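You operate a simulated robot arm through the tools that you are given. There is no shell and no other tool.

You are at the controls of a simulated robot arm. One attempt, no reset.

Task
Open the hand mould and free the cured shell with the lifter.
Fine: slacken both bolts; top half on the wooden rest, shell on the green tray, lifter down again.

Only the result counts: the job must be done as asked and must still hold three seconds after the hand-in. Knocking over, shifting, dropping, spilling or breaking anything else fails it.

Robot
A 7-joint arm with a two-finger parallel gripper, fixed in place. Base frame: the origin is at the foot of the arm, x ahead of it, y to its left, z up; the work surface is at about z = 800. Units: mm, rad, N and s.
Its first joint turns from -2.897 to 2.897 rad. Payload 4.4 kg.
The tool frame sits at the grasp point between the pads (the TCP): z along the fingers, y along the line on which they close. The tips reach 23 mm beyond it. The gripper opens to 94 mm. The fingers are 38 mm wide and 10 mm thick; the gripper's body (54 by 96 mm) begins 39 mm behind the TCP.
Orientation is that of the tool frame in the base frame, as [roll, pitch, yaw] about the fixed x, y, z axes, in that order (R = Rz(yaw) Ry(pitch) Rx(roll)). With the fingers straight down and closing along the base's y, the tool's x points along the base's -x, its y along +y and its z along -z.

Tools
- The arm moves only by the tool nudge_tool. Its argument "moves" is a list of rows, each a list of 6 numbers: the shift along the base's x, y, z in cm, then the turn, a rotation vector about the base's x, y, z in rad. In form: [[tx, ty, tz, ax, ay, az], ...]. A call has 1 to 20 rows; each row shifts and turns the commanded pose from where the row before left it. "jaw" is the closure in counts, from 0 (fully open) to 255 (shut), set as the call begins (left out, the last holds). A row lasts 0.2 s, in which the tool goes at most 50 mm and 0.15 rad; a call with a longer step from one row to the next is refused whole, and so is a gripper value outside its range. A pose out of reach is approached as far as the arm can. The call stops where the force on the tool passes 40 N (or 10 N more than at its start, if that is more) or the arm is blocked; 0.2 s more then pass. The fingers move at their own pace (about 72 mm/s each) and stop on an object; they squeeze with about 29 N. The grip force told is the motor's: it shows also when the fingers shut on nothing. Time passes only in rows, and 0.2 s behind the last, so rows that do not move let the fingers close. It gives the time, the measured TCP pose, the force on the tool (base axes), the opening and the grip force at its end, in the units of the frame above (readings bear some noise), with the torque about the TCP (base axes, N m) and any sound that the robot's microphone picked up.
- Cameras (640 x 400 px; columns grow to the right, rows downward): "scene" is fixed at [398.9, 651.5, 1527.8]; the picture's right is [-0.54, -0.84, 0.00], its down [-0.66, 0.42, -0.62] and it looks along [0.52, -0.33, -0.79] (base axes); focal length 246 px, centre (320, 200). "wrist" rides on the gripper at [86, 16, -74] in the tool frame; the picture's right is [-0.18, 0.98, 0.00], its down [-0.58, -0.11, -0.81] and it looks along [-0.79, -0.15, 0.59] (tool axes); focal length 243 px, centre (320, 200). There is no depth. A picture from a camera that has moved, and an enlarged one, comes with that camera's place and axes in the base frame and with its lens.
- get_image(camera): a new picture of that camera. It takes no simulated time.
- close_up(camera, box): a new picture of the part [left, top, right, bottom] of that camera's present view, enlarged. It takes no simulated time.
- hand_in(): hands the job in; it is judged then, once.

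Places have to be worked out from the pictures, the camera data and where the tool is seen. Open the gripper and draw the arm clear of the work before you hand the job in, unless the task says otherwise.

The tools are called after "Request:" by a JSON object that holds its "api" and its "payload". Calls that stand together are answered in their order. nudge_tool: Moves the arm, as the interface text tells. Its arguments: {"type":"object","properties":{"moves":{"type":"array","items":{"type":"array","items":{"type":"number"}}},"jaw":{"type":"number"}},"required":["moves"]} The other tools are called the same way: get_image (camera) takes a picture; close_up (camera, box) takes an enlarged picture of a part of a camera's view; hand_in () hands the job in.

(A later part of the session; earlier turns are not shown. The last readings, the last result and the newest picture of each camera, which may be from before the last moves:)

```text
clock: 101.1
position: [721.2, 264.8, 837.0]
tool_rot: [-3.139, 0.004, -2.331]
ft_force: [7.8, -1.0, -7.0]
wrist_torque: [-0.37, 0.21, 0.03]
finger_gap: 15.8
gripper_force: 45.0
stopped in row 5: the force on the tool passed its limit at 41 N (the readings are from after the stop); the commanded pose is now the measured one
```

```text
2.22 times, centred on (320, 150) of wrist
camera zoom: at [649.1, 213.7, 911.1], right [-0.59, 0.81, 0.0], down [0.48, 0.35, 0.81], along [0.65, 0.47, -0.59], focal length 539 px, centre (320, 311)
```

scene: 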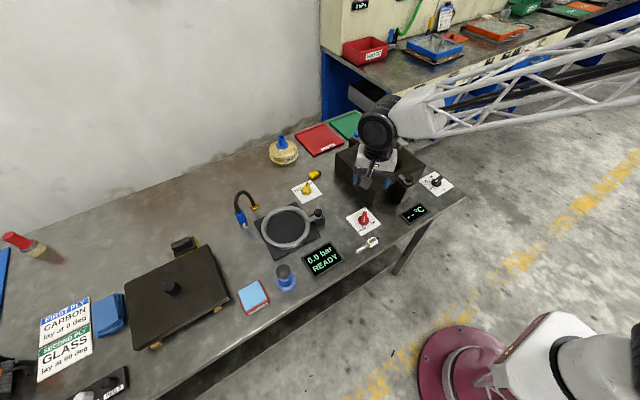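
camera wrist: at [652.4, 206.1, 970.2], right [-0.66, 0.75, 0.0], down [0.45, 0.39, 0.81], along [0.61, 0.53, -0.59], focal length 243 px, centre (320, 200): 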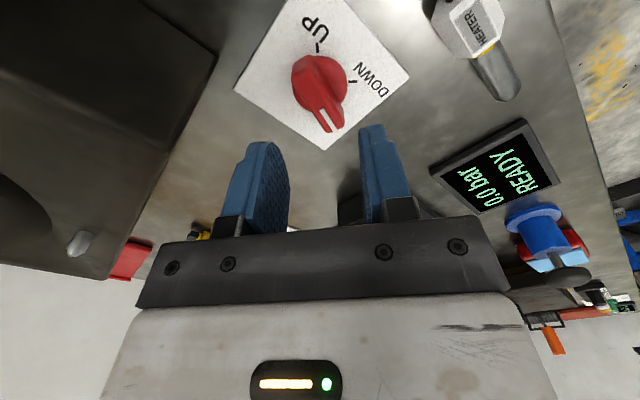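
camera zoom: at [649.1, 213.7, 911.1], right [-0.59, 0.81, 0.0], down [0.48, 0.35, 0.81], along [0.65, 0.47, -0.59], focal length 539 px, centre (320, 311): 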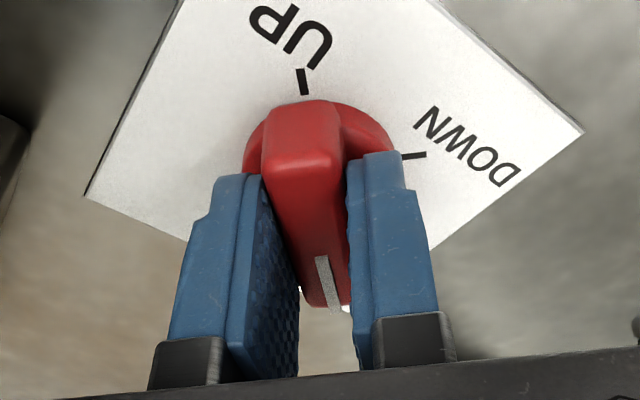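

It turned on to about 46° before the side force stopped it; each stop relaxes the offset, so I simply continue.

Request:
{"api": "nudge_tool", "payload": {"moves": [[0.01, -0.01, 0, 0, 0, -0.08], [0.01, -0.01, 0, 0, 0, -0.08], [0.01, -0.01, 0, 0, 0, -0.08], [0.01, -0.01, 0, 0, 0, -0.08], [0.01, -0.01, 0, 0, 0, -0.08], [0.01, -0.01, 0, 0, 0, -0.08]]}}

Request:
{"api": "nudge_tool", "payload": {"moves": [[0, 0, 0, 0, 0, -0.08], [0, 0, 0, 0, 0, -0.08], [0, 0, 0, 0, 0, -0.08], [0, 0, 0, 0, 0, -0.08], [0, 0, 0, 0, 0, -0.08], [0, 0, 0, 0, 0, -0.08]]}}

Request:
{"api": "close_up", "payload": {"camera": "scene", "box": [325, 130, 425, 240]}}

Request:
{"api": "close_up", "payload": {"camera": "wrist", "box": [220, 60, 420, 240]}}

```text
clock: 102.5
position: [720.6, 265.4, 836.1]
tool_rot: [-3.141, 0.003, -2.81]
ft_force: [-7.8, 11.1, -5.8]
wrist_torque: [0.44, -0.37, 0.04]
finger_gap: 16.2
gripper_force: 44.6
```

```text
clock: 103.9
position: [721.2, 265.6, 836.7]
tool_rot: [3.141, 0.002, 2.993]
ft_force: [4.9, 11.4, -12.1]
wrist_torque: [0.24, 0.04, 0.0]
finger_gap: 15.7
gripper_force: 45.2
```

```text
3.64 times, centred on (375, 185) of scene
camera zoom: at [398.9, 651.5, 1527.8], right [-0.54, -0.84, 0.0], down [-0.66, 0.42, -0.62], along [0.52, -0.33, -0.79], focal length 893 px, centre (120, 254)
```

zoom: 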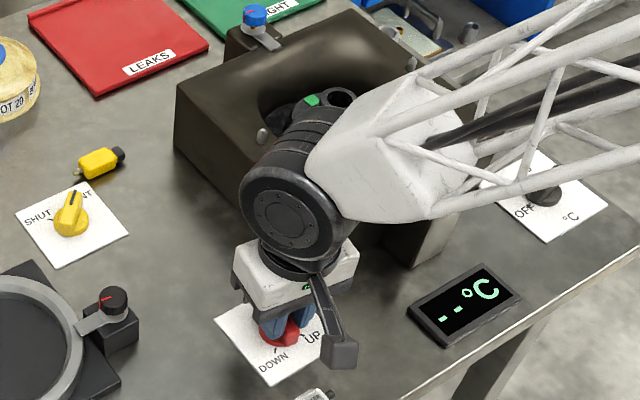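

```text
2.22 times, centred on (320, 150) of wrist
camera zoom: at [637.3, 293.9, 911.1], right [0.33, 0.94, 0.0], down [0.56, -0.19, 0.81], along [0.76, -0.26, -0.59], focal length 539 px, centre (320, 311)
```

zoom: 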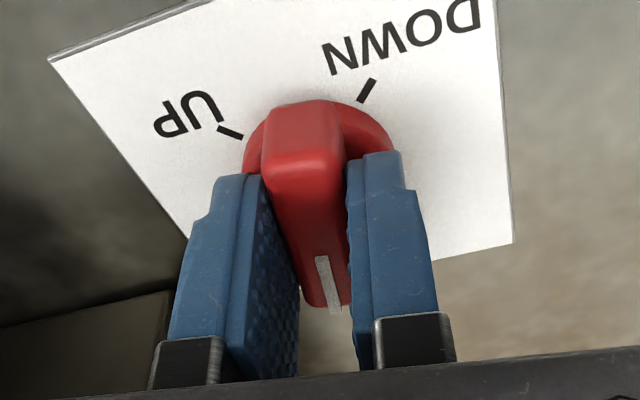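

The handle is now near -8° and the shell has begun to rise. I check the whole scene for clearance between the forearm and the mould before going on.

Request:
{"api": "get_image", "payload": {"camera": "scene"}}

Request:
{"api": "close_up", "payload": {"camera": "scene", "box": [345, 130, 415, 180]}}

```text
taken
```

scene: 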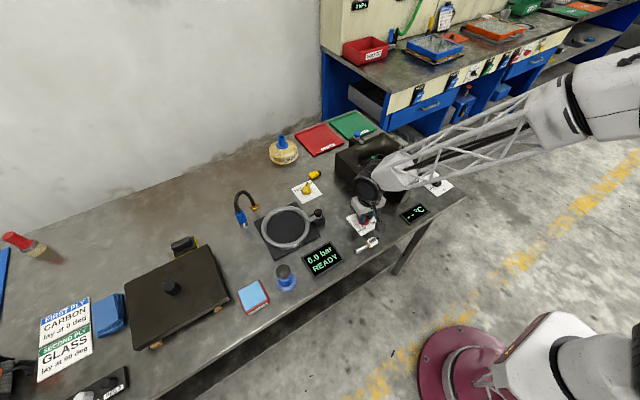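

```text
8.00 times, centred on (380, 155) of scene
camera zoom: at [398.9, 651.5, 1527.8], right [-0.54, -0.84, 0.0], down [-0.66, 0.42, -0.62], along [0.52, -0.33, -0.79], focal length 1965 px, centre (-160, 560)
```

zoom: 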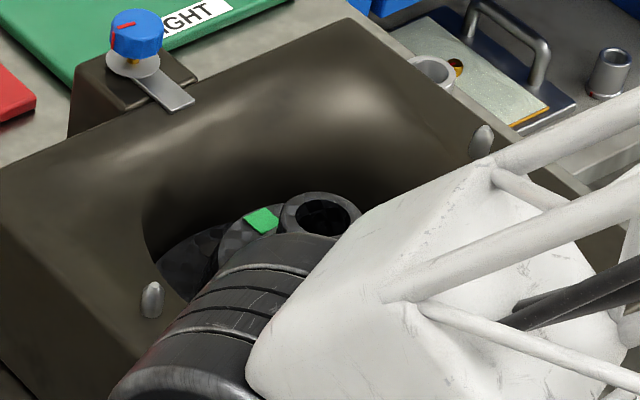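

The forearm slopes up and away from the mould, and the neck has risen about 6 mm. I continue clockwise.

Request:
{"api": "nudge_tool", "payload": {"moves": [[0, 0.02, 0, 0, 0, -0.08], [0, 0, 0, 0, 0, -0.08], [0, 0, 0, 0, 0, -0.08], [0, 0, 0, 0, 0, -0.08], [0, 0, 0, 0, 0, -0.08], [0, 0, 0, 0, 0, -0.08]]}}

Request:
{"api": "nudge_tool", "payload": {"moves": [[0, 0, 0, 0, 0, -0.08], [0, 0, 0, 0, 0, -0.08], [0, 0, 0, 0, 0, -0.08], [0, 0, 0, 0, 0, -0.08], [0, 0, 0, 0, 0, -0.08], [0, 0, 0, 0, 0, -0.08]]}}

Request:
{"api": "close_up", "payload": {"camera": "wrist", "box": [220, 60, 420, 240]}}

Request:
{"api": "close_up", "payload": {"camera": "scene", "box": [345, 130, 415, 180]}}

```text
clock: 105.3
position: [719.9, 265.1, 836.4]
tool_rot: [-3.139, 0.003, 2.512]
ft_force: [13.1, 1.8, -19.7]
wrist_torque: [0.44, 0.11, 0.03]
finger_gap: 16.0
gripper_force: 44.4
```

```text
clock: 106.7
position: [721.0, 264.9, 835.8]
tool_rot: [-3.14, 0.005, 2.033]
ft_force: [-16.2, -15.1, -2.5]
wrist_torque: [0.74, 0.58, 0.0]
finger_gap: 15.6
gripper_force: 45.2
```

```text
2.22 times, centred on (320, 150) of wrist
camera zoom: at [696.3, 349.6, 911.1], right [0.96, 0.27, 0.0], down [0.16, -0.57, 0.81], along [0.22, -0.78, -0.59], focal length 539 px, centre (320, 311)
```

zoom: 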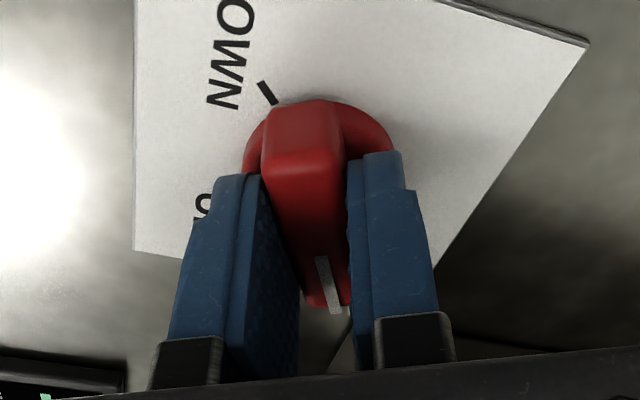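

```text
8.00 times, centred on (380, 155) of scene
camera zoom: at [398.9, 651.5, 1527.8], right [-0.54, -0.84, 0.0], down [-0.66, 0.42, -0.62], along [0.52, -0.33, -0.79], focal length 1965 px, centre (-160, 560)
```

zoom: 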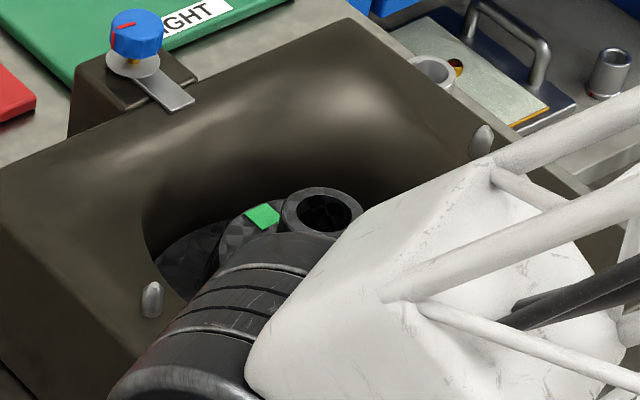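

The shell rises with the dial; the pointer is at about -63°. I keep going towards UP (-135°).

Request:
{"api": "nudge_tool", "payload": {"moves": [[-0.03, -0.03, 0, 0, 0, -0.08], [0, 0, 0, 0, 0, -0.08], [0, 0, 0, 0, 0, -0.08], [0, 0, 0, 0, 0, -0.08], [0, 0, 0, 0, 0, -0.08], [0, 0, 0, 0, 0, -0.08]]}}

Request:
{"api": "nudge_tool", "payload": {"moves": [[0, 0, 0, 0, 0, -0.08], [0, 0, 0, 0, 0, -0.08], [0, 0, 0, 0, 0, -0.08], [0, 0, 0, 0, 0, -0.08], [0, 0, 0, 0, 0, -0.08]]}}

Request:
{"api": "close_up", "payload": {"camera": "wrist", "box": [220, 60, 420, 240]}}

Request:
{"api": "close_up", "payload": {"camera": "scene", "box": [345, 130, 415, 180]}}

```text
clock: 108.1
position: [721.1, 264.0, 836.9]
tool_rot: [-3.14, 0.003, 1.554]
ft_force: [-0.7, -14.5, -14.3]
wrist_torque: [0.34, -0.2, 0.0]
finger_gap: 16.0
gripper_force: 45.2
```

```text
clock: 109.3
position: [720.2, 265.2, 835.9]
tool_rot: [-3.14, 0.005, 1.154]
ft_force: [-14.8, -16.8, -13.3]
wrist_torque: [0.61, -0.38, 0.01]
finger_gap: 16.2
gripper_force: 45.1
```

```text
2.22 times, centred on (320, 150) of wrist
camera zoom: at [770.1, 337.5, 911.0], right [0.82, -0.57, 0.0], down [-0.33, -0.48, 0.81], along [-0.46, -0.67, -0.59], focal length 539 px, centre (320, 311)
```

zoom: 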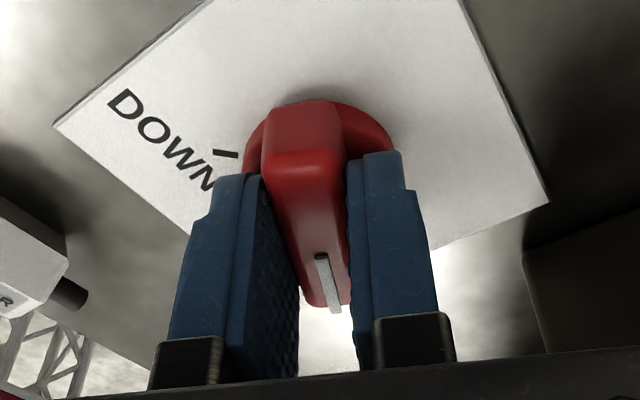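

```text
8.00 times, centred on (380, 155) of scene
camera zoom: at [398.9, 651.5, 1527.8], right [-0.54, -0.84, 0.0], down [-0.66, 0.42, -0.62], along [0.52, -0.33, -0.79], focal length 1965 px, centre (-160, 560)
```

zoom: 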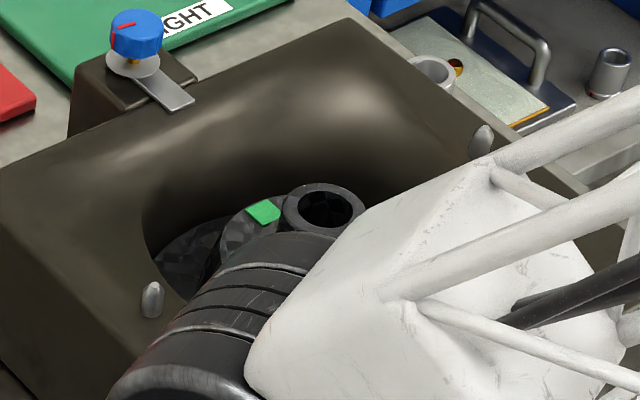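

At about -114°, with 21° left. I turn the rest slowly, watching for the end stop.

Request:
{"api": "nudge_tool", "payload": {"moves": [[-0.02, -0.03, 0, 0, 0, -0.08], [0, 0, 0, 0, 0, -0.08], [0, 0, 0, 0, 0, -0.08], [0, 0, 0, 0, 0, -0.08], [0, 0, 0, 0, 0, -0.04]]}}

Request:
{"api": "close_up", "payload": {"camera": "wrist", "box": [220, 60, 420, 240]}}

```text
clock: 110.5
position: [717.8, 264.3, 836.9]
tool_rot: [-3.139, 0.004, 0.793]
ft_force: [-13.9, -1.5, -19.2]
wrist_torque: [0.03, -0.05, 0.01]
finger_gap: 16.0
gripper_force: 44.6
```

```text
2.22 times, centred on (320, 150) of wrist
camera zoom: at [792.3, 315.3, 911.1], right [0.57, -0.82, 0.0], down [-0.48, -0.34, 0.81], along [-0.66, -0.46, -0.59], focal length 539 px, centre (320, 311)
```

zoom: 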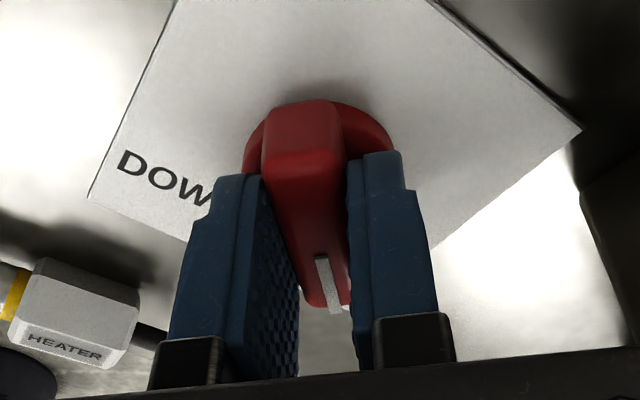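

The pointer is at UP within a degree. I press a touch further to feel the end stop.

Request:
{"api": "nudge_tool", "payload": {"moves": [[0, 0, 0, 0, 0, -0.04], [0, 0, 0, 0, 0, -0.03], [0, 0, 0, 0, 0, 0]]}}

Request:
{"api": "close_up", "payload": {"camera": "scene", "box": [325, 130, 425, 240]}}

```text
clock: 111.3
position: [720.1, 265.0, 836.6]
tool_rot: [-3.141, 0.005, 0.725]
ft_force: [-23.0, 11.5, -19.3]
wrist_torque: [0.26, 0.05, 1.09]
finger_gap: 15.9
gripper_force: 44.6
```

```text
3.64 times, centred on (375, 185) of scene
camera zoom: at [398.9, 651.5, 1527.8], right [-0.54, -0.84, 0.0], down [-0.66, 0.42, -0.62], along [0.52, -0.33, -0.79], focal length 893 px, centre (120, 254)
```

zoom: 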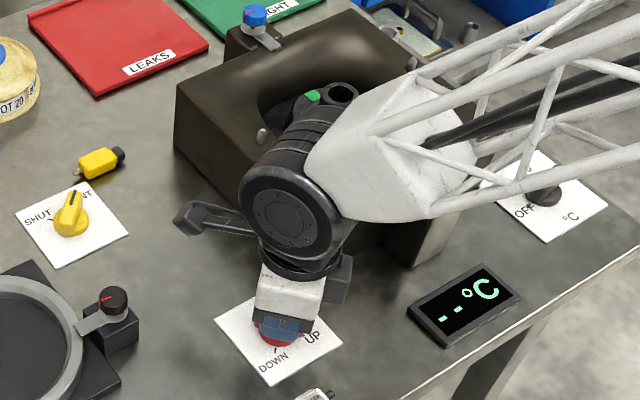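

The end stop is there (1.1 N m). I turn back by that bit, open the jaw gently and rise.

Request:
{"api": "nudge_tool", "payload": {"moves": [[0, 0, 0, 0, 0, 0.04], [0, 0, 0, 0, 0, 0]]}}

Request:
{"api": "nudge_tool", "payload": {"moves": [[0, 0, 0, 0, 0, 0], [0, 0, 0, 0, 0, 0], [0, 0, 1, 0, 0, 0], [0, 0, 3, 0, 0, 0], [0, 0, 4, 0, 0, 0], [0, 0, 4, 0, 0, 0], [0, 0, 4, 0, 0, 0], [0, 0, 2, 0, 0, 0]], "jaw": 146}}

Request:
{"api": "close_up", "payload": {"camera": "scene", "box": [325, 130, 425, 240]}}

```text
clock: 111.8
position: [720.8, 265.3, 837.1]
tool_rot: [-3.14, 0.006, 0.762]
ft_force: [-7.3, 3.5, 2.6]
wrist_torque: [-0.11, 0.02, 0.42]
finger_gap: 15.6
gripper_force: 45.0
stopped in row 2: the force on the tool passed its limit at 44 N (the readings are from after the stop); the commanded pose is now the measured one
```

```text
clock: 113.5
position: [719.1, 264.0, 1015.9]
tool_rot: [-3.138, 0.004, 0.761]
ft_force: [0.3, 0.6, 0.6]
wrist_torque: [-0.01, 0.03, 0.0]
finger_gap: 40.2
gripper_force: 0.0
```

```text
3.64 times, centred on (375, 185) of scene
camera zoom: at [398.9, 651.5, 1527.8], right [-0.54, -0.84, 0.0], down [-0.66, 0.42, -0.62], along [0.52, -0.33, -0.79], focal length 893 px, centre (120, 254)
```

zoom: 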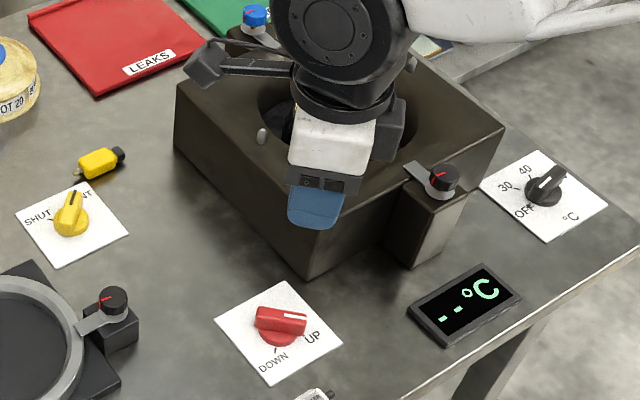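

The lifter dial points to UP and stayed there. I move to look down into the mould at the raised shell.

Request:
{"api": "nudge_tool", "payload": {"moves": [[0.476, -1.053, 0.4, 0, 0, 0.14], [0.476, -1.053, 0.4, 0, 0, 0.14], [0.476, -1.053, 0.4, 0, 0, 0.14], [0.476, -1.053, 0.4, 0, 0, 0.14], [0.476, -1.053, 0.4, 0, 0, 0.14], [0.476, -1.053, 0.4, 0, 0, 0.14], [0.476, -1.053, 0.4, 0, 0, 0.14], [0.476, -1.053, 0.4, 0, 0, 0.14], [0.476, -1.053, 0.4, 0, 0, 0.14], [0.476, -1.053, 0.4, 0, 0, 0.14], [0.476, -1.053, 0.4, 0, 0, 0.14], [0.476, -1.053, 0, 0, 0, 0.14], [0.476, -1.053, 0, 0, 0, 0.14], [0.476, -1.053, 0, 0, 0, 0.14], [0.476, -1.053, 0, 0, 0, 0.14], [0.476, -1.053, 0, 0, 0, 0.14], [0.476, -1.053, 0, 0, 0, 0.14]]}}

Request:
{"api": "get_image", "payload": {"camera": "wrist"}}

Request:
{"api": "close_up", "payload": {"camera": "wrist", "box": [220, 40, 420, 200]}}

Request:
{"api": "get_image", "payload": {"camera": "scene"}}

```text
clock: 117.2
position: [801.2, 87.8, 1057.9]
tool_rot: [-3.14, 0.005, -3.139]
ft_force: [1.2, 0.0, 0.8]
wrist_torque: [-0.02, 0.0, 0.01]
finger_gap: 40.3
gripper_force: 0.0
```

```text
taken
camera wrist: at [714.8, 102.9, 1134.2], right [0.18, 0.98, 0.0], down [0.58, -0.11, 0.81], along [0.8, -0.15, -0.59], focal length 243 px, centre (320, 200)
```

wrist: 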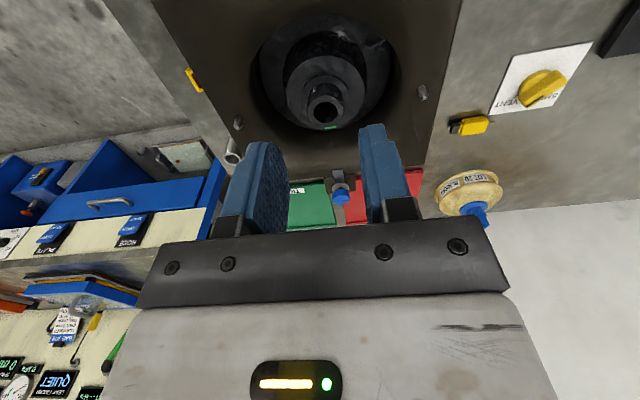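

```text
2.50 times, centred on (320, 120) of wrist
camera zoom: at [714.8, 102.9, 1134.2], right [0.18, 0.98, 0.0], down [0.58, -0.11, 0.81], along [0.8, -0.15, -0.59], focal length 606 px, centre (320, 400)
```

zoom: 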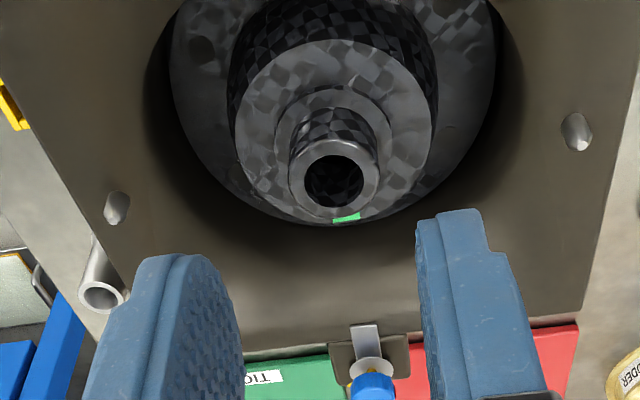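

```text
taken
```

scene: 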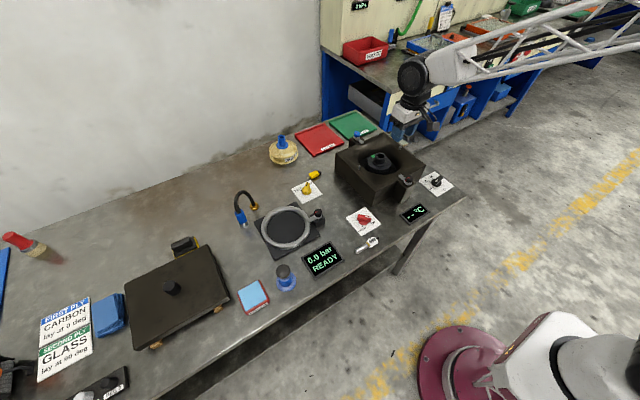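

Request:
{"api": "close_up", "payload": {"camera": "scene", "box": [330, 130, 430, 205]}}

Request:
{"api": "close_up", "payload": {"camera": "scene", "box": [355, 145, 405, 180]}}

Request:
{"api": "close_up", "payload": {"camera": "scene", "box": [320, 105, 390, 160]}}

```text
5.33 times, centred on (380, 168) of scene
camera zoom: at [398.9, 651.5, 1527.8], right [-0.54, -0.84, 0.0], down [-0.66, 0.42, -0.62], along [0.52, -0.33, -0.79], focal length 1310 px, centre (0, 373)
```

zoom: 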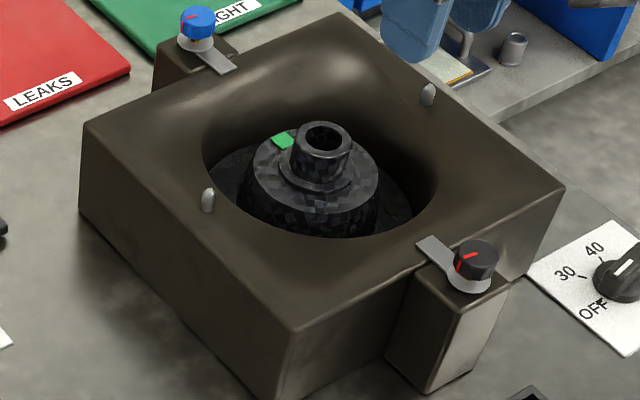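

```text
11.43 times, centred on (380, 162) of scene
camera zoom: at [398.9, 651.5, 1527.8], right [-0.54, -0.84, 0.0], down [-0.66, 0.42, -0.62], along [0.52, -0.33, -0.79], focal length 2808 px, centre (-366, 629)
```

zoom: 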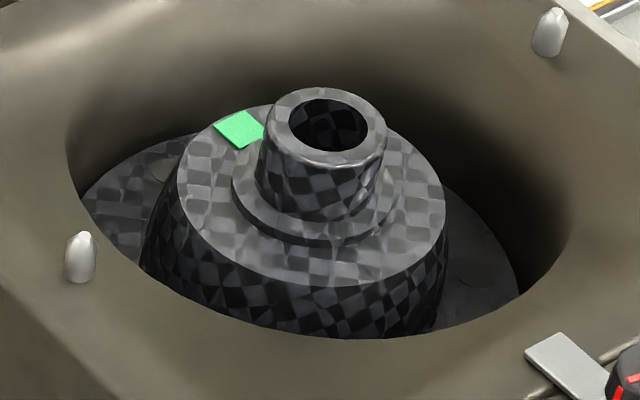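

```text
7.27 times, centred on (355, 132) of scene
camera zoom: at [398.9, 651.5, 1527.8], right [-0.54, -0.84, 0.0], down [-0.66, 0.42, -0.62], along [0.52, -0.33, -0.79], focal length 1787 px, centre (66, 691)
```

zoom: 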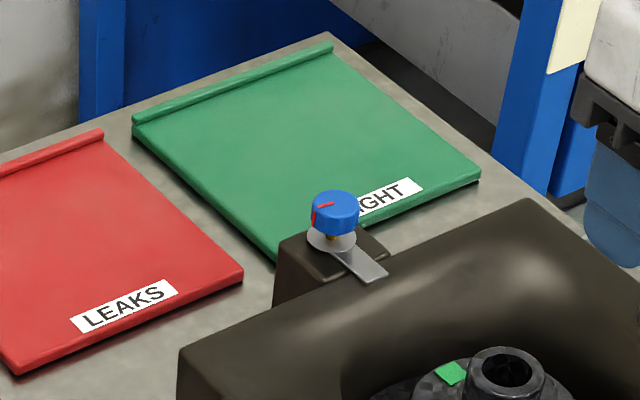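

The shell is raised and free: neck top at (867.5, 80.3, 907.5), neck about 40 mm across and 22 mm high above a step. I move above it with the jaw open 70 mm.

Request:
{"api": "nudge_tool", "payload": {"moves": [[2.2, -0.25, 0, 0, 0, 0], [2.2, -0.25, 0, 0, 0, 0], [2.2, -0.25, 0, 0, 0, 0], [0, 0, -2, 0, 0, 0], [0, 0, -3, 0, 0, 0], [0, 0, 0, 0, 0, 0]], "jaw": 65}}

Request:
{"api": "get_image", "payload": {"camera": "wrist"}}

Request:
{"api": "close_up", "payload": {"camera": "wrist", "box": [220, 40, 420, 200]}}

```text
clock: 118.5
position: [867.6, 78.6, 1010.9]
tool_rot: [-3.14, 0.005, -3.141]
ft_force: [0.1, -0.3, -0.4]
wrist_torque: [-0.01, 0.0, 0.04]
finger_gap: 69.9
gripper_force: 0.0
```

```text
taken
camera wrist: at [781.0, 95.8, 1085.7], right [0.18, 0.98, 0.0], down [0.58, -0.11, 0.81], along [0.8, -0.15, -0.59], focal length 243 px, centre (320, 200)
```

wrist: 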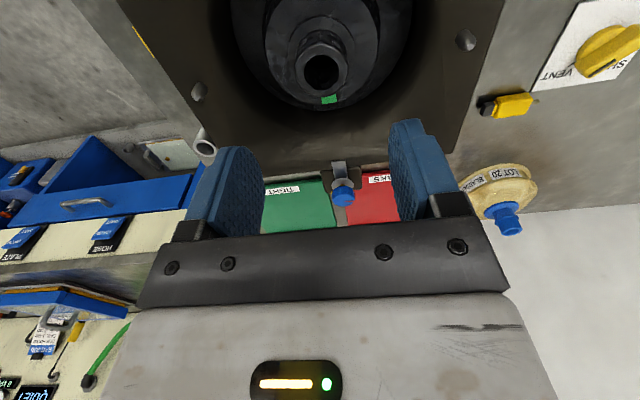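

```text
2.50 times, centred on (320, 120) of wrist
camera zoom: at [781.0, 95.8, 1085.7], right [0.18, 0.98, 0.0], down [0.58, -0.11, 0.81], along [0.8, -0.15, -0.59], focal length 606 px, centre (320, 400)
```

zoom: 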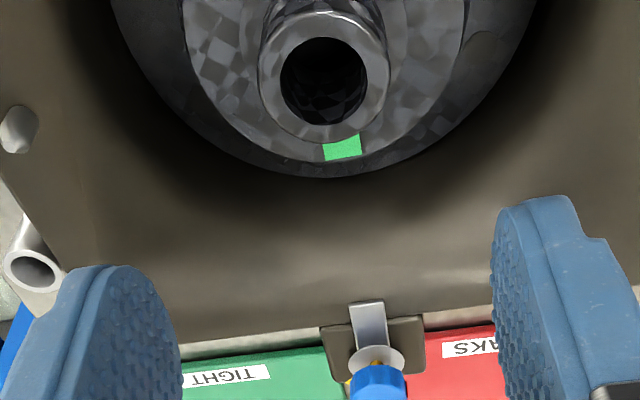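

The neck centre checks at about (866.5, 81). I descend around the neck to z 912, tips just above the step.

Request:
{"api": "nudge_tool", "payload": {"moves": [[-0.06, 0.07, -3, 0, -0.004, 0], [0, 0, -3, 0, 0, 0], [0, 0, -2, 0, 0, 0], [0, 0, -1.2, 0, 0, 0], [0, 0, -0.7, 0, 0, 0], [0, 0, 0, 0, 0, 0]]}}

Request:
{"api": "get_image", "payload": {"camera": "wrist"}}

Request:
{"api": "close_up", "payload": {"camera": "scene", "box": [345, 120, 415, 180]}}

```text
clock: 120.0
position: [865.7, 78.7, 911.7]
tool_rot: [-3.139, 0.008, -3.14]
ft_force: [-0.1, -0.7, -0.5]
wrist_torque: [0.0, 0.04, -0.02]
finger_gap: 70.0
gripper_force: 0.0
```

```text
taken
camera wrist: at [779.1, 95.3, 985.4], right [0.18, 0.98, 0.0], down [0.57, -0.11, 0.81], along [0.8, -0.15, -0.58], focal length 243 px, centre (320, 200)
```

wrist: 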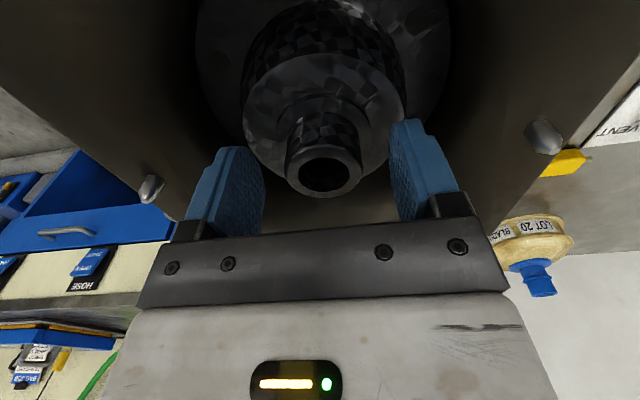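

```text
6.67 times, centred on (380, 150) of scene
camera zoom: at [398.9, 651.5, 1527.8], right [-0.54, -0.84, 0.0], down [-0.66, 0.42, -0.62], along [0.52, -0.33, -0.79], focal length 1638 px, centre (-80, 533)
```

zoom: 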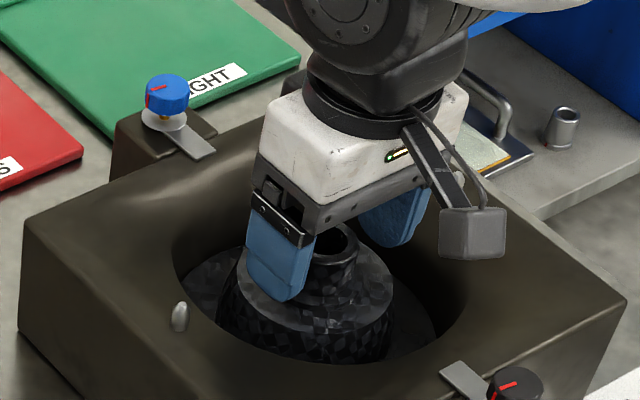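

The neck is between the pads, its top about level with the TCP. I correct the half-degree tilt and close on the neck.

Request:
{"api": "nudge_tool", "payload": {"moves": [[0, 0.05, 0, 0, 0.007, 0], [0, 0, 0, 0, 0, 0]]}}

Request:
{"api": "nudge_tool", "payload": {"moves": [[0, 0, 0, 0, 0, 0], [0, 0, 0, 0, 0, 0], [0, 0, 0, 0, 0, 0]], "jaw": 255}}

Request:
{"api": "get_image", "payload": {"camera": "wrist"}}

```text
clock: 120.5
position: [866.8, 80.1, 912.1]
tool_rot: [-3.138, 0.002, 3.14]
ft_force: [0.2, -0.1, 0.3]
wrist_torque: [0.0, -0.01, -0.03]
finger_gap: 70.1
gripper_force: 0.1
```

```text
clock: 121.3
position: [866.9, 79.8, 911.2]
tool_rot: [-3.14, 0.002, 3.14]
ft_force: [0.9, -0.4, -0.2]
wrist_torque: [0.14, 0.0, -0.06]
finger_gap: 39.6
gripper_force: 28.7
```

```text
taken
camera wrist: at [780.1, 96.1, 986.2], right [0.18, 0.98, 0.0], down [0.58, -0.11, 0.81], along [0.79, -0.15, -0.59], focal length 243 px, centre (320, 200)
```

wrist: 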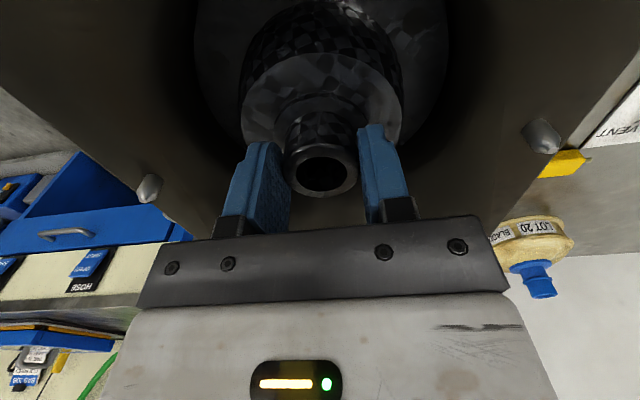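

The neck is gripped at 39.6 mm with no side force. I lift gently to check that the shell comes free.

Request:
{"api": "nudge_tool", "payload": {"moves": [[0, 0, 0.2, 0, 0, 0], [0, 0, 0.3, 0, 0, 0], [0, 0, 0.4, 0, 0, 0], [0, 0, 0, 0, 0, 0]]}}

Request:
{"api": "close_up", "payload": {"camera": "scene", "box": [345, 120, 415, 180]}}

```text
clock: 122.3
position: [867.4, 81.4, 921.0]
tool_rot: [-3.14, 0.001, 3.14]
ft_force: [-0.2, 0.0, -3.3]
wrist_torque: [0.04, 0.01, 0.0]
finger_gap: 39.2
gripper_force: 29.6
```

```text
6.67 times, centred on (380, 150) of scene
camera zoom: at [398.9, 651.5, 1527.8], right [-0.54, -0.84, 0.0], down [-0.66, 0.42, -0.62], along [0.52, -0.33, -0.79], focal length 1638 px, centre (-80, 533)
```

zoom: 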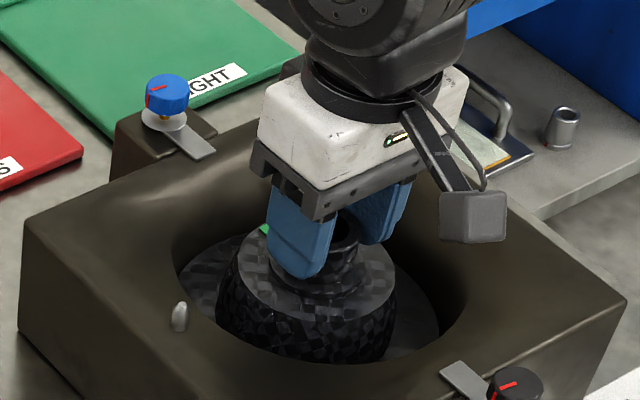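

The shell moves with the gripper, weighing about 3 N. I lift it straight up out of the mould.

Request:
{"api": "nudge_tool", "payload": {"moves": [[0, 0, 0.5, 0, 0, 0], [0, 0, 0.8, 0, 0, 0], [0, 0, 1.2, 0, 0, 0], [0, 0, 2, 0, 0, 0], [0, 0, 2.5, 0, 0, 0], [0, 0, 2.5, 0, 0, 0], [0, 0, 2.5, 0, 0, 0], [0, 0, 1.5, 0, 0, 0], [0, 0, 0.8, 0, 0, 0], [0, 0, 0, 0, 0, 0]]}}

Request:
{"api": "get_image", "payload": {"camera": "scene"}}

Request:
{"api": "close_up", "payload": {"camera": "scene", "box": [330, 80, 450, 190]}}

```text
clock: 124.5
position: [867.6, 80.6, 1063.7]
tool_rot: [-3.14, 0.003, 3.14]
ft_force: [0.1, 0.1, -2.5]
wrist_torque: [-0.01, -0.02, -0.02]
finger_gap: 39.0
gripper_force: 28.6
```

```text
taken
```

scene: 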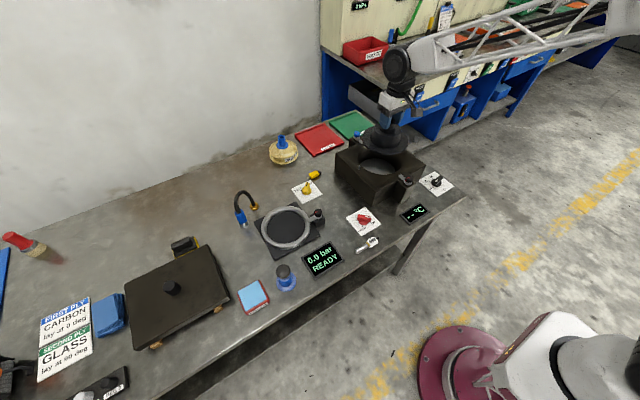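

```text
3.64 times, centred on (390, 135) of scene
camera zoom: at [398.9, 651.5, 1527.8], right [-0.54, -0.84, 0.0], down [-0.66, 0.42, -0.62], along [0.52, -0.33, -0.79], focal length 893 px, centre (66, 436)
```

zoom: 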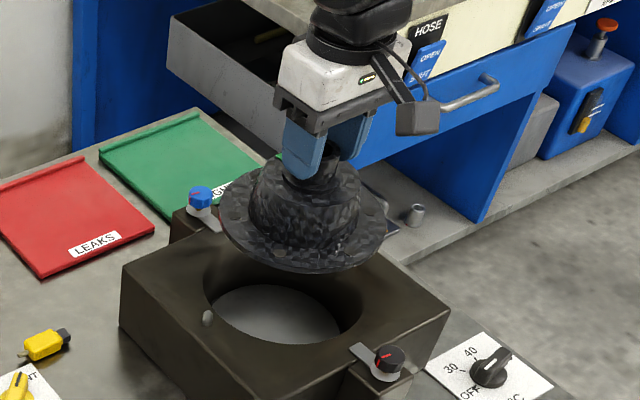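

The shell is out, with a brim about 150 mm wide. I carry it over the bolt to the green tray's centre at about (1182, -45).

Request:
{"api": "nudge_tool", "payload": {"moves": [[1.3, -0.5, 0.3, 0, 0, 0], [2.3, -0.9, 0.3, 0, 0, 0], [3.2, -1.25, 0, 0, 0, 0], [3.5, -1.4, 0, 0, 0, 0], [3.5, -1.4, 0, 0, 0, 0], [3.5, -1.4, 0, 0, 0, 0], [3.5, -1.4, 0, 0, 0, 0], [3.5, -1.4, 0, 0, 0, 0], [3.2, -1.3, 0, 0, 0, 0], [2.2, -0.9, 0, 0, 0, 0], [1.3, -0.5, 0, 0, 0, 0], [0.4, -0.2, 0, 0, 0, 0], [0, 0, 0, 0, 0, 0]]}}

Request:
{"api": "get_image", "payload": {"camera": "scene"}}

Request:
{"api": "close_up", "payload": {"camera": "scene", "box": [300, 50, 420, 160]}}

Request:
{"api": "get_image", "payload": {"camera": "wrist"}}

```text
clock: 127.3
position: [1181.6, -45.0, 1070.3]
tool_rot: [3.141, 0.001, 3.141]
ft_force: [0.6, 0.7, -2.1]
wrist_torque: [-0.02, 0.01, -0.02]
finger_gap: 39.2
gripper_force: 28.8
```

```text
taken
```

scene: 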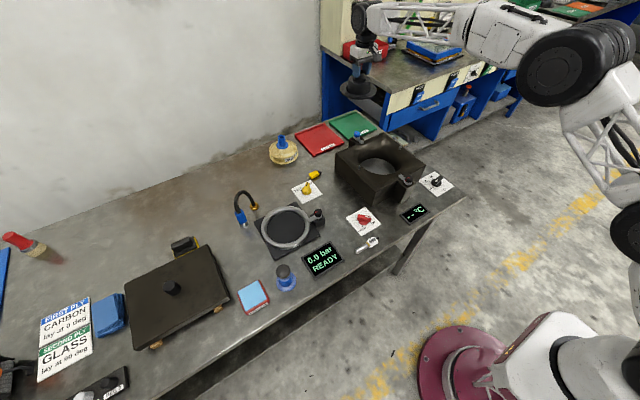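

```text
3.64 times, centred on (360, 105) of scene
camera zoom: at [398.9, 651.5, 1527.8], right [-0.54, -0.84, 0.0], down [-0.66, 0.42, -0.62], along [0.52, -0.33, -0.79], focal length 893 px, centre (174, 546)
```

zoom: 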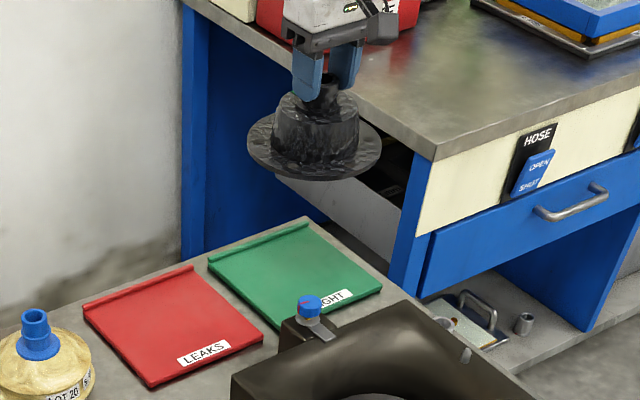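

```text
taken
camera wrist: at [1094.8, -29.2, 1145.2], right [0.18, 0.98, 0.0], down [0.58, -0.11, 0.81], along [0.79, -0.15, -0.59], focal length 243 px, centre (320, 200)
```

wrist: 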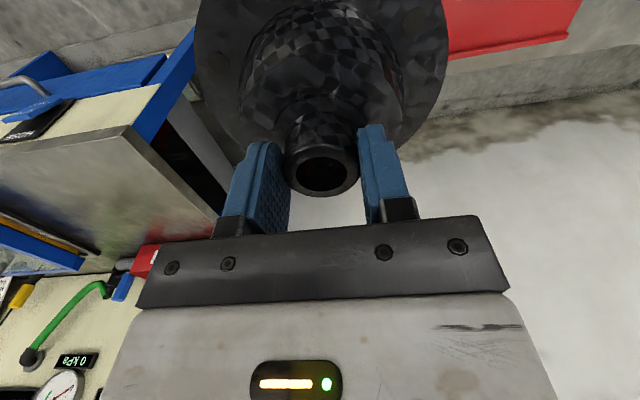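

The shell hangs over the tray; its brim looks about 160 mm wide, so the fit inside the tray's far lip is tight. I measure the lip and tray edges in a close-up.

Request:
{"api": "close_up", "payload": {"camera": "scene", "box": [328, 105, 388, 145]}}

Request:
{"api": "close_up", "payload": {"camera": "scene", "box": [325, 65, 395, 110]}}

```text
10.00 times, centred on (358, 125) of scene
camera zoom: at [398.9, 651.5, 1527.8], right [-0.54, -0.84, 0.0], down [-0.66, 0.42, -0.62], along [0.52, -0.33, -0.79], focal length 2457 px, centre (-60, 950)
```

zoom: 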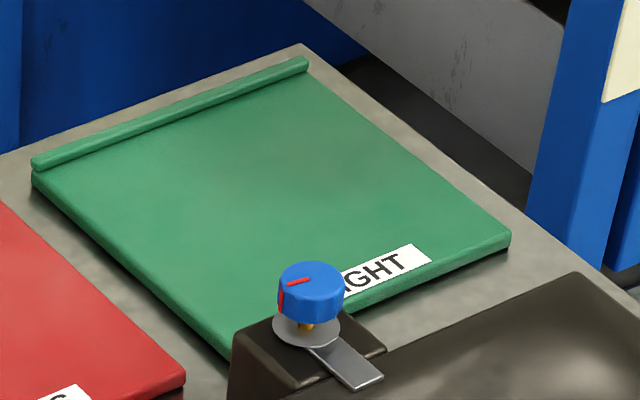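

```text
8.89 times, centred on (360, 88) of scene
camera zoom: at [398.9, 651.5, 1527.8], right [-0.54, -0.84, 0.0], down [-0.66, 0.42, -0.62], along [0.52, -0.33, -0.79], focal length 2184 px, centre (-36, 1200)
```

zoom: 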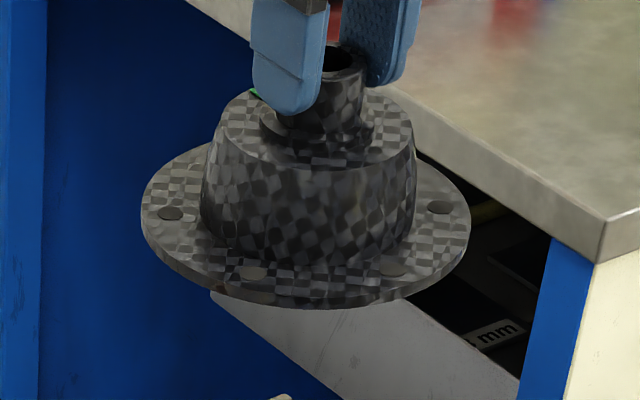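

The tray's flat runs from x 1100 to the lip at 1262 and y about -128 to 40, and the brim is 160 mm, so the best centre is (1178, -44). I shift there and lower, expecting contact near TCP z 897.

Request:
{"api": "nudge_tool", "payload": {"moves": [[-0.18, 0.05, -1.5, 0, 0, 0], [-0.18, 0.05, -3, 0, 0, 0], [0, 0, -3.5, 0, 0, 0], [0, 0, -3, 0, 0, 0], [0, 0, -2, 0, 0, 0], [0, 0, -1.2, 0, 0, 0], [0, 0, 0, 0, 0, 0]]}}

Request:
{"api": "close_up", "payload": {"camera": "scene", "box": [320, 85, 400, 145]}}

Request:
{"api": "get_image", "payload": {"camera": "wrist"}}

```text
clock: 128.9
position: [1176.6, -44.9, 927.3]
tool_rot: [-3.139, 0.002, -3.14]
ft_force: [-0.5, 0.5, -2.8]
wrist_torque: [-0.02, -0.04, -0.02]
finger_gap: 39.0
gripper_force: 28.9
```

```text
6.67 times, centred on (360, 115) of scene
camera zoom: at [398.9, 651.5, 1527.8], right [-0.54, -0.84, 0.0], down [-0.66, 0.42, -0.62], along [0.52, -0.33, -0.79], focal length 1638 px, centre (53, 767)
```

zoom: 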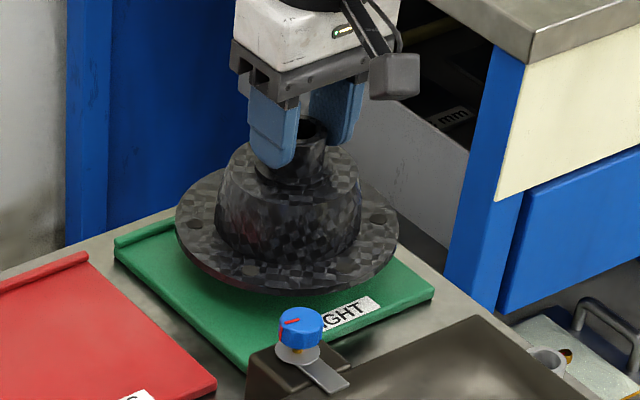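

```text
taken
camera wrist: at [1090.9, -28.0, 1002.2], right [0.18, 0.98, 0.0], down [0.58, -0.11, 0.81], along [0.79, -0.15, -0.59], focal length 243 px, centre (320, 200)
```

wrist: 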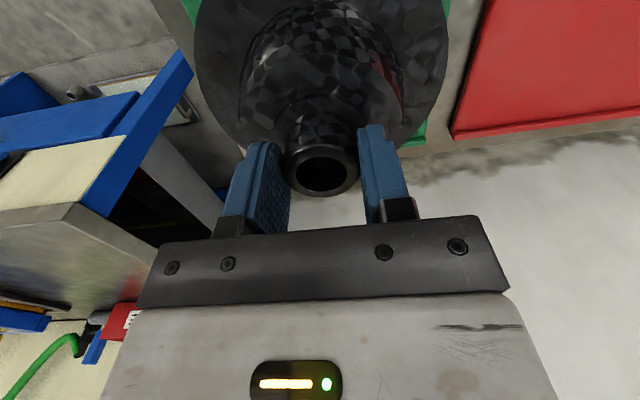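

The shell is about 30 mm above the tray. I lower further in small steps.

Request:
{"api": "nudge_tool", "payload": {"moves": [[0.08, 0.03, -0.7, 0, 0, 0], [0, 0, -0.7, 0, 0, 0], [0, 0, -0.5, 0, 0, 0], [0, 0, 0, 0, 0, 0]]}}

Request:
{"api": "close_up", "payload": {"camera": "scene", "box": [320, 85, 400, 145]}}

Request:
{"api": "close_up", "payload": {"camera": "wrist", "box": [160, 0, 480, 200]}}

```text
clock: 129.9
position: [1177.2, -45.2, 908.8]
tool_rot: [-3.141, 0.001, -3.141]
ft_force: [-0.2, 0.4, -3.5]
wrist_torque: [0.03, -0.01, -0.01]
finger_gap: 38.7
gripper_force: 29.5
```

```text
6.67 times, centred on (360, 115) of scene
camera zoom: at [398.9, 651.5, 1527.8], right [-0.54, -0.84, 0.0], down [-0.66, 0.42, -0.62], along [0.52, -0.33, -0.79], focal length 1638 px, centre (53, 767)
```

zoom: 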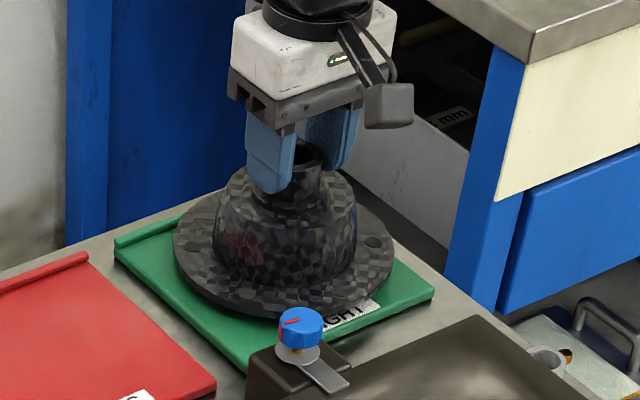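

```text
2.00 times, centred on (320, 100) of wrist
camera zoom: at [1091.1, -27.8, 983.2], right [0.18, 0.98, 0.0], down [0.58, -0.11, 0.81], along [0.79, -0.15, -0.59], focal length 485 px, centre (320, 400)
```

zoom: 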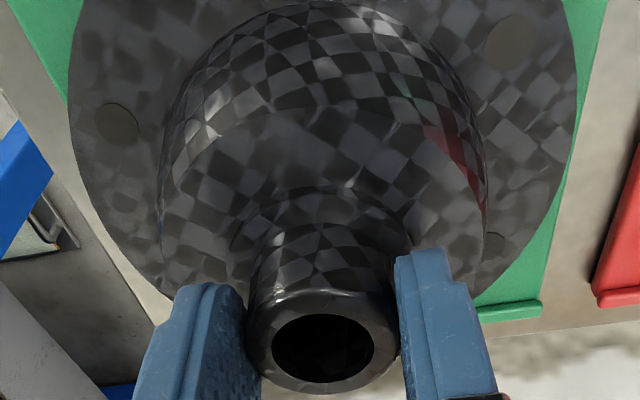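

The tray's edges in this view are at y -124.5 and +45.5, so I shift 4.5 mm to the left to centre on y -40.5, then lower to contact.

Request:
{"api": "nudge_tool", "payload": {"moves": [[0.05, 0.45, 0, 0, 0, 0], [0, 0, -0.3, 0, 0, 0], [0, 0, -0.3, 0, 0, 0], [0, 0, -0.2, 0, 0, 0], [0, 0, 0, 0, 0, 0]]}}

Request:
{"api": "close_up", "payload": {"camera": "scene", "box": [320, 85, 400, 145]}}

```text
clock: 131.2
position: [1177.3, -39.7, 899.8]
tool_rot: [-3.139, 0.002, -3.141]
ft_force: [0.5, -0.4, -2.4]
wrist_torque: [0.02, 0.03, 0.0]
finger_gap: 38.9
gripper_force: 28.7
```

```text
6.67 times, centred on (360, 115) of scene
camera zoom: at [398.9, 651.5, 1527.8], right [-0.54, -0.84, 0.0], down [-0.66, 0.42, -0.62], along [0.52, -0.33, -0.79], focal length 1638 px, centre (53, 767)
```

zoom: 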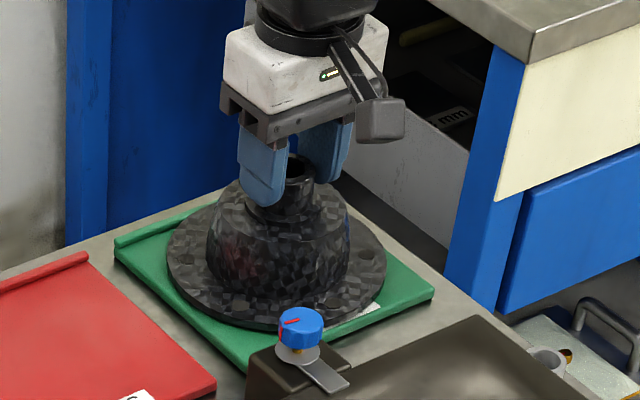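

Nearly down and well inside the tray. I lower in 1-2 mm steps until the weight transfers.

Request:
{"api": "nudge_tool", "payload": {"moves": [[0, 0, -0.15, 0, 0, 0], [0, 0, -0.15, 0, 0, 0], [0, 0, 0, 0, 0, 0]]}}

Request:
{"api": "nudge_tool", "payload": {"moves": [[0, 0, -0.12, 0, 0, 0], [0, 0, 0, 0, 0, 0]]}}

```text
clock: 131.9
position: [1177.6, -39.9, 896.7]
tool_rot: [-3.139, 0.001, 3.141]
ft_force: [-0.8, 0.2, -2.1]
wrist_torque: [-0.01, 0.06, 0.02]
finger_gap: 39.2
gripper_force: 28.8
```

```text
clock: 132.6
position: [1178.5, -40.0, 897.0]
tool_rot: [-3.14, 0.003, -3.141]
ft_force: [-2.9, -0.1, 3.8]
wrist_torque: [0.38, 0.34, 0.17]
finger_gap: 39.1
gripper_force: 28.6
```

The shell has touched down (force now upward). I settle 0.4 mm more and open the jaw.

Request:
{"api": "nudge_tool", "payload": {"moves": [[0, 0, -0.04, 0, 0, 0], [0, 0, 0, 0, 0, 0]]}}

Request:
{"api": "nudge_tool", "payload": {"moves": [[0, 0, 0, 0, 0, 0], [0, 0, 0, 0, 0, 0], [0, 0, 0, 0, 0, 0], [0, 0, 0, 0, 0, 0]], "jaw": 65}}

Request:
{"api": "close_up", "payload": {"camera": "scene", "box": [320, 85, 400, 145]}}

```text
clock: 133.2
position: [1178.4, -40.3, 896.7]
tool_rot: [-3.14, 0.004, -3.14]
ft_force: [5.7, -3.2, 6.5]
wrist_torque: [0.2, -0.2, -0.08]
finger_gap: 39.2
gripper_force: 29.1
```

```text
clock: 134.2
position: [1176.9, -39.5, 895.6]
tool_rot: [-3.141, 0.002, -3.142]
ft_force: [-0.4, 0.5, 0.0]
wrist_torque: [0.01, 0.02, 0.0]
finger_gap: 70.4
gripper_force: 0.1
```

```text
6.67 times, centred on (360, 115) of scene
camera zoom: at [398.9, 651.5, 1527.8], right [-0.54, -0.84, 0.0], down [-0.66, 0.42, -0.62], along [0.52, -0.33, -0.79], focal length 1638 px, centre (53, 767)
```

zoom: 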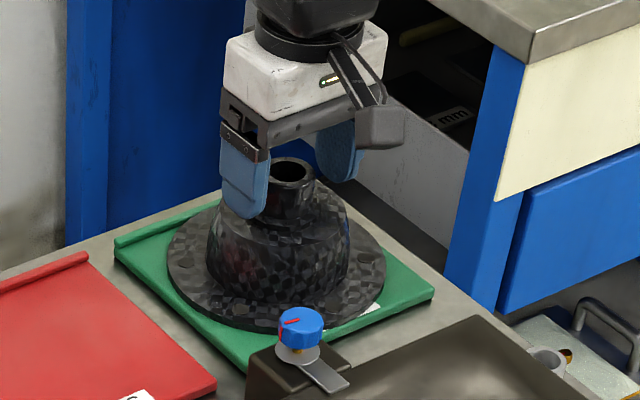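

The shell stands on the green tray. I rise straight up clear of the neck.

Request:
{"api": "nudge_tool", "payload": {"moves": [[0, 0, 0.5, 0, 0, 0], [0, 0, 1, 0, 0, 0], [0, 0, 2, 0, 0, 0], [0, 0, 3, 0, 0, 0], [0, 0, 4, 0, 0, 0], [0, 0, 4, 0, 0, 0], [0, 0, 3, 0, 0, 0]]}}

Request:
{"api": "close_up", "payload": {"camera": "scene", "box": [320, 95, 400, 155]}}

Request:
{"api": "get_image", "payload": {"camera": "wrist"}}

```text
clock: 135.8
position: [1178.9, -39.7, 1068.8]
tool_rot: [-3.142, -0.001, 3.141]
ft_force: [0.7, -0.2, -0.1]
wrist_torque: [-0.01, 0.01, 0.03]
finger_gap: 69.9
gripper_force: 0.1
```

```text
6.67 times, centred on (360, 125) of scene
camera zoom: at [398.9, 651.5, 1527.8], right [-0.54, -0.84, 0.0], down [-0.66, 0.42, -0.62], along [0.52, -0.33, -0.79], focal length 1638 px, centre (53, 700)
```

zoom: 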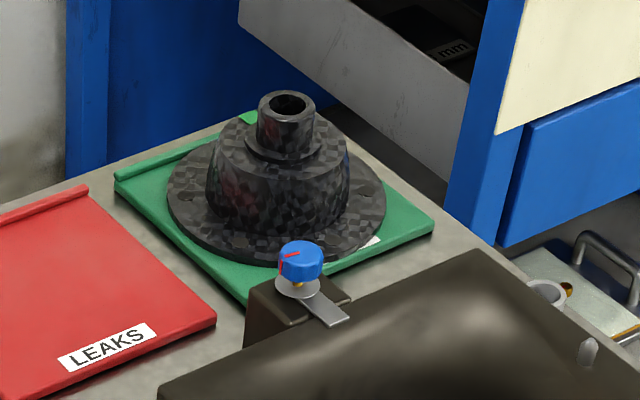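

```text
taken
camera wrist: at [1092.7, -23.9, 1143.9], right [0.18, 0.98, 0.0], down [0.58, -0.11, 0.81], along [0.79, -0.15, -0.59], focal length 243 px, centre (320, 200)
```

wrist: 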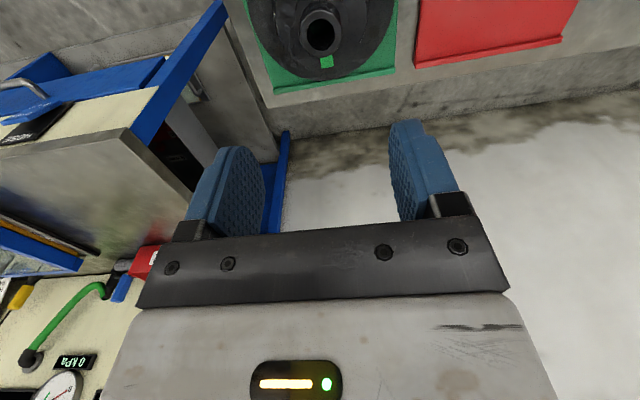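

The shell is well placed. Now the lifter must go DOWN again: I travel back over the mould to the dial at (720, 265), turning the tool for the first grip.

Request:
{"api": "nudge_tool", "payload": {"moves": [[-2.7, 1.794, 0, 0, 0, -0.1386], [-2.7, 1.794, 0, 0, 0, -0.1386], [-2.7, 1.794, 0, 0, 0, -0.1386], [-2.7, 1.794, 0, 0, 0, -0.1386], [-2.7, 1.794, 0, 0, 0, -0.1386], [-2.7, 1.794, 0, 0, 0, -0.1386], [-2.7, 1.794, 0, 0, 0, -0.1386], [-2.7, 1.794, 0, 0, 0, -0.1386], [-2.7, 1.794, 0, 0, 0, -0.1386], [-2.7, 1.794, 0, 0, 0, -0.1386], [-2.7, 1.794, 0, 0, 0, -0.1386], [-2.7, 1.794, 0, 0, 0, -0.1386], [-2.7, 1.794, 0, 0, 0, -0.1386], [-2.7, 1.794, 0, 0, 0, -0.1386], [-2.7, 1.794, -2, 0, 0, -0.1386], [-2.7, 1.794, -3, 0, 0, -0.1386], [-2.7, 1.794, -3, 0, 0, -0.1386]], "jaw": 146}}

Request:
{"api": "get_image", "payload": {"camera": "wrist"}}

Request:
{"api": "close_up", "payload": {"camera": "wrist", "box": [220, 0, 420, 140]}}

```text
clock: 139.3
position: [716.0, 261.8, 991.7]
tool_rot: [-3.141, 0.002, 0.784]
ft_force: [0.9, -0.4, 0.3]
wrist_torque: [-0.01, -0.02, 0.01]
finger_gap: 40.2
gripper_force: 0.2
```

```text
taken
camera wrist: at [790.5, 311.7, 1066.3], right [0.56, -0.83, 0.0], down [-0.49, -0.33, 0.81], along [-0.67, -0.45, -0.59], focal length 243 px, centre (320, 200)
```

wrist: 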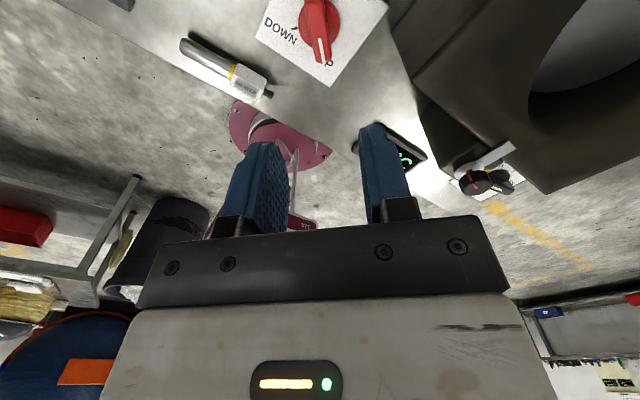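

```text
2.86 times, centred on (320, 70) of wrist
camera zoom: at [790.5, 311.7, 1066.3], right [0.56, -0.83, 0.0], down [-0.49, -0.33, 0.81], along [-0.67, -0.45, -0.59], focal length 693 px, centre (320, 571)
```

zoom: 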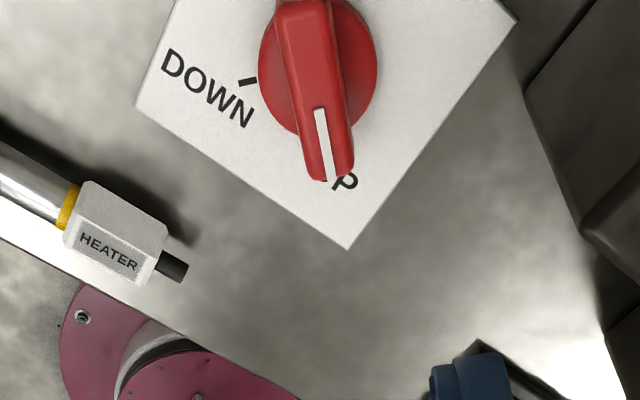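

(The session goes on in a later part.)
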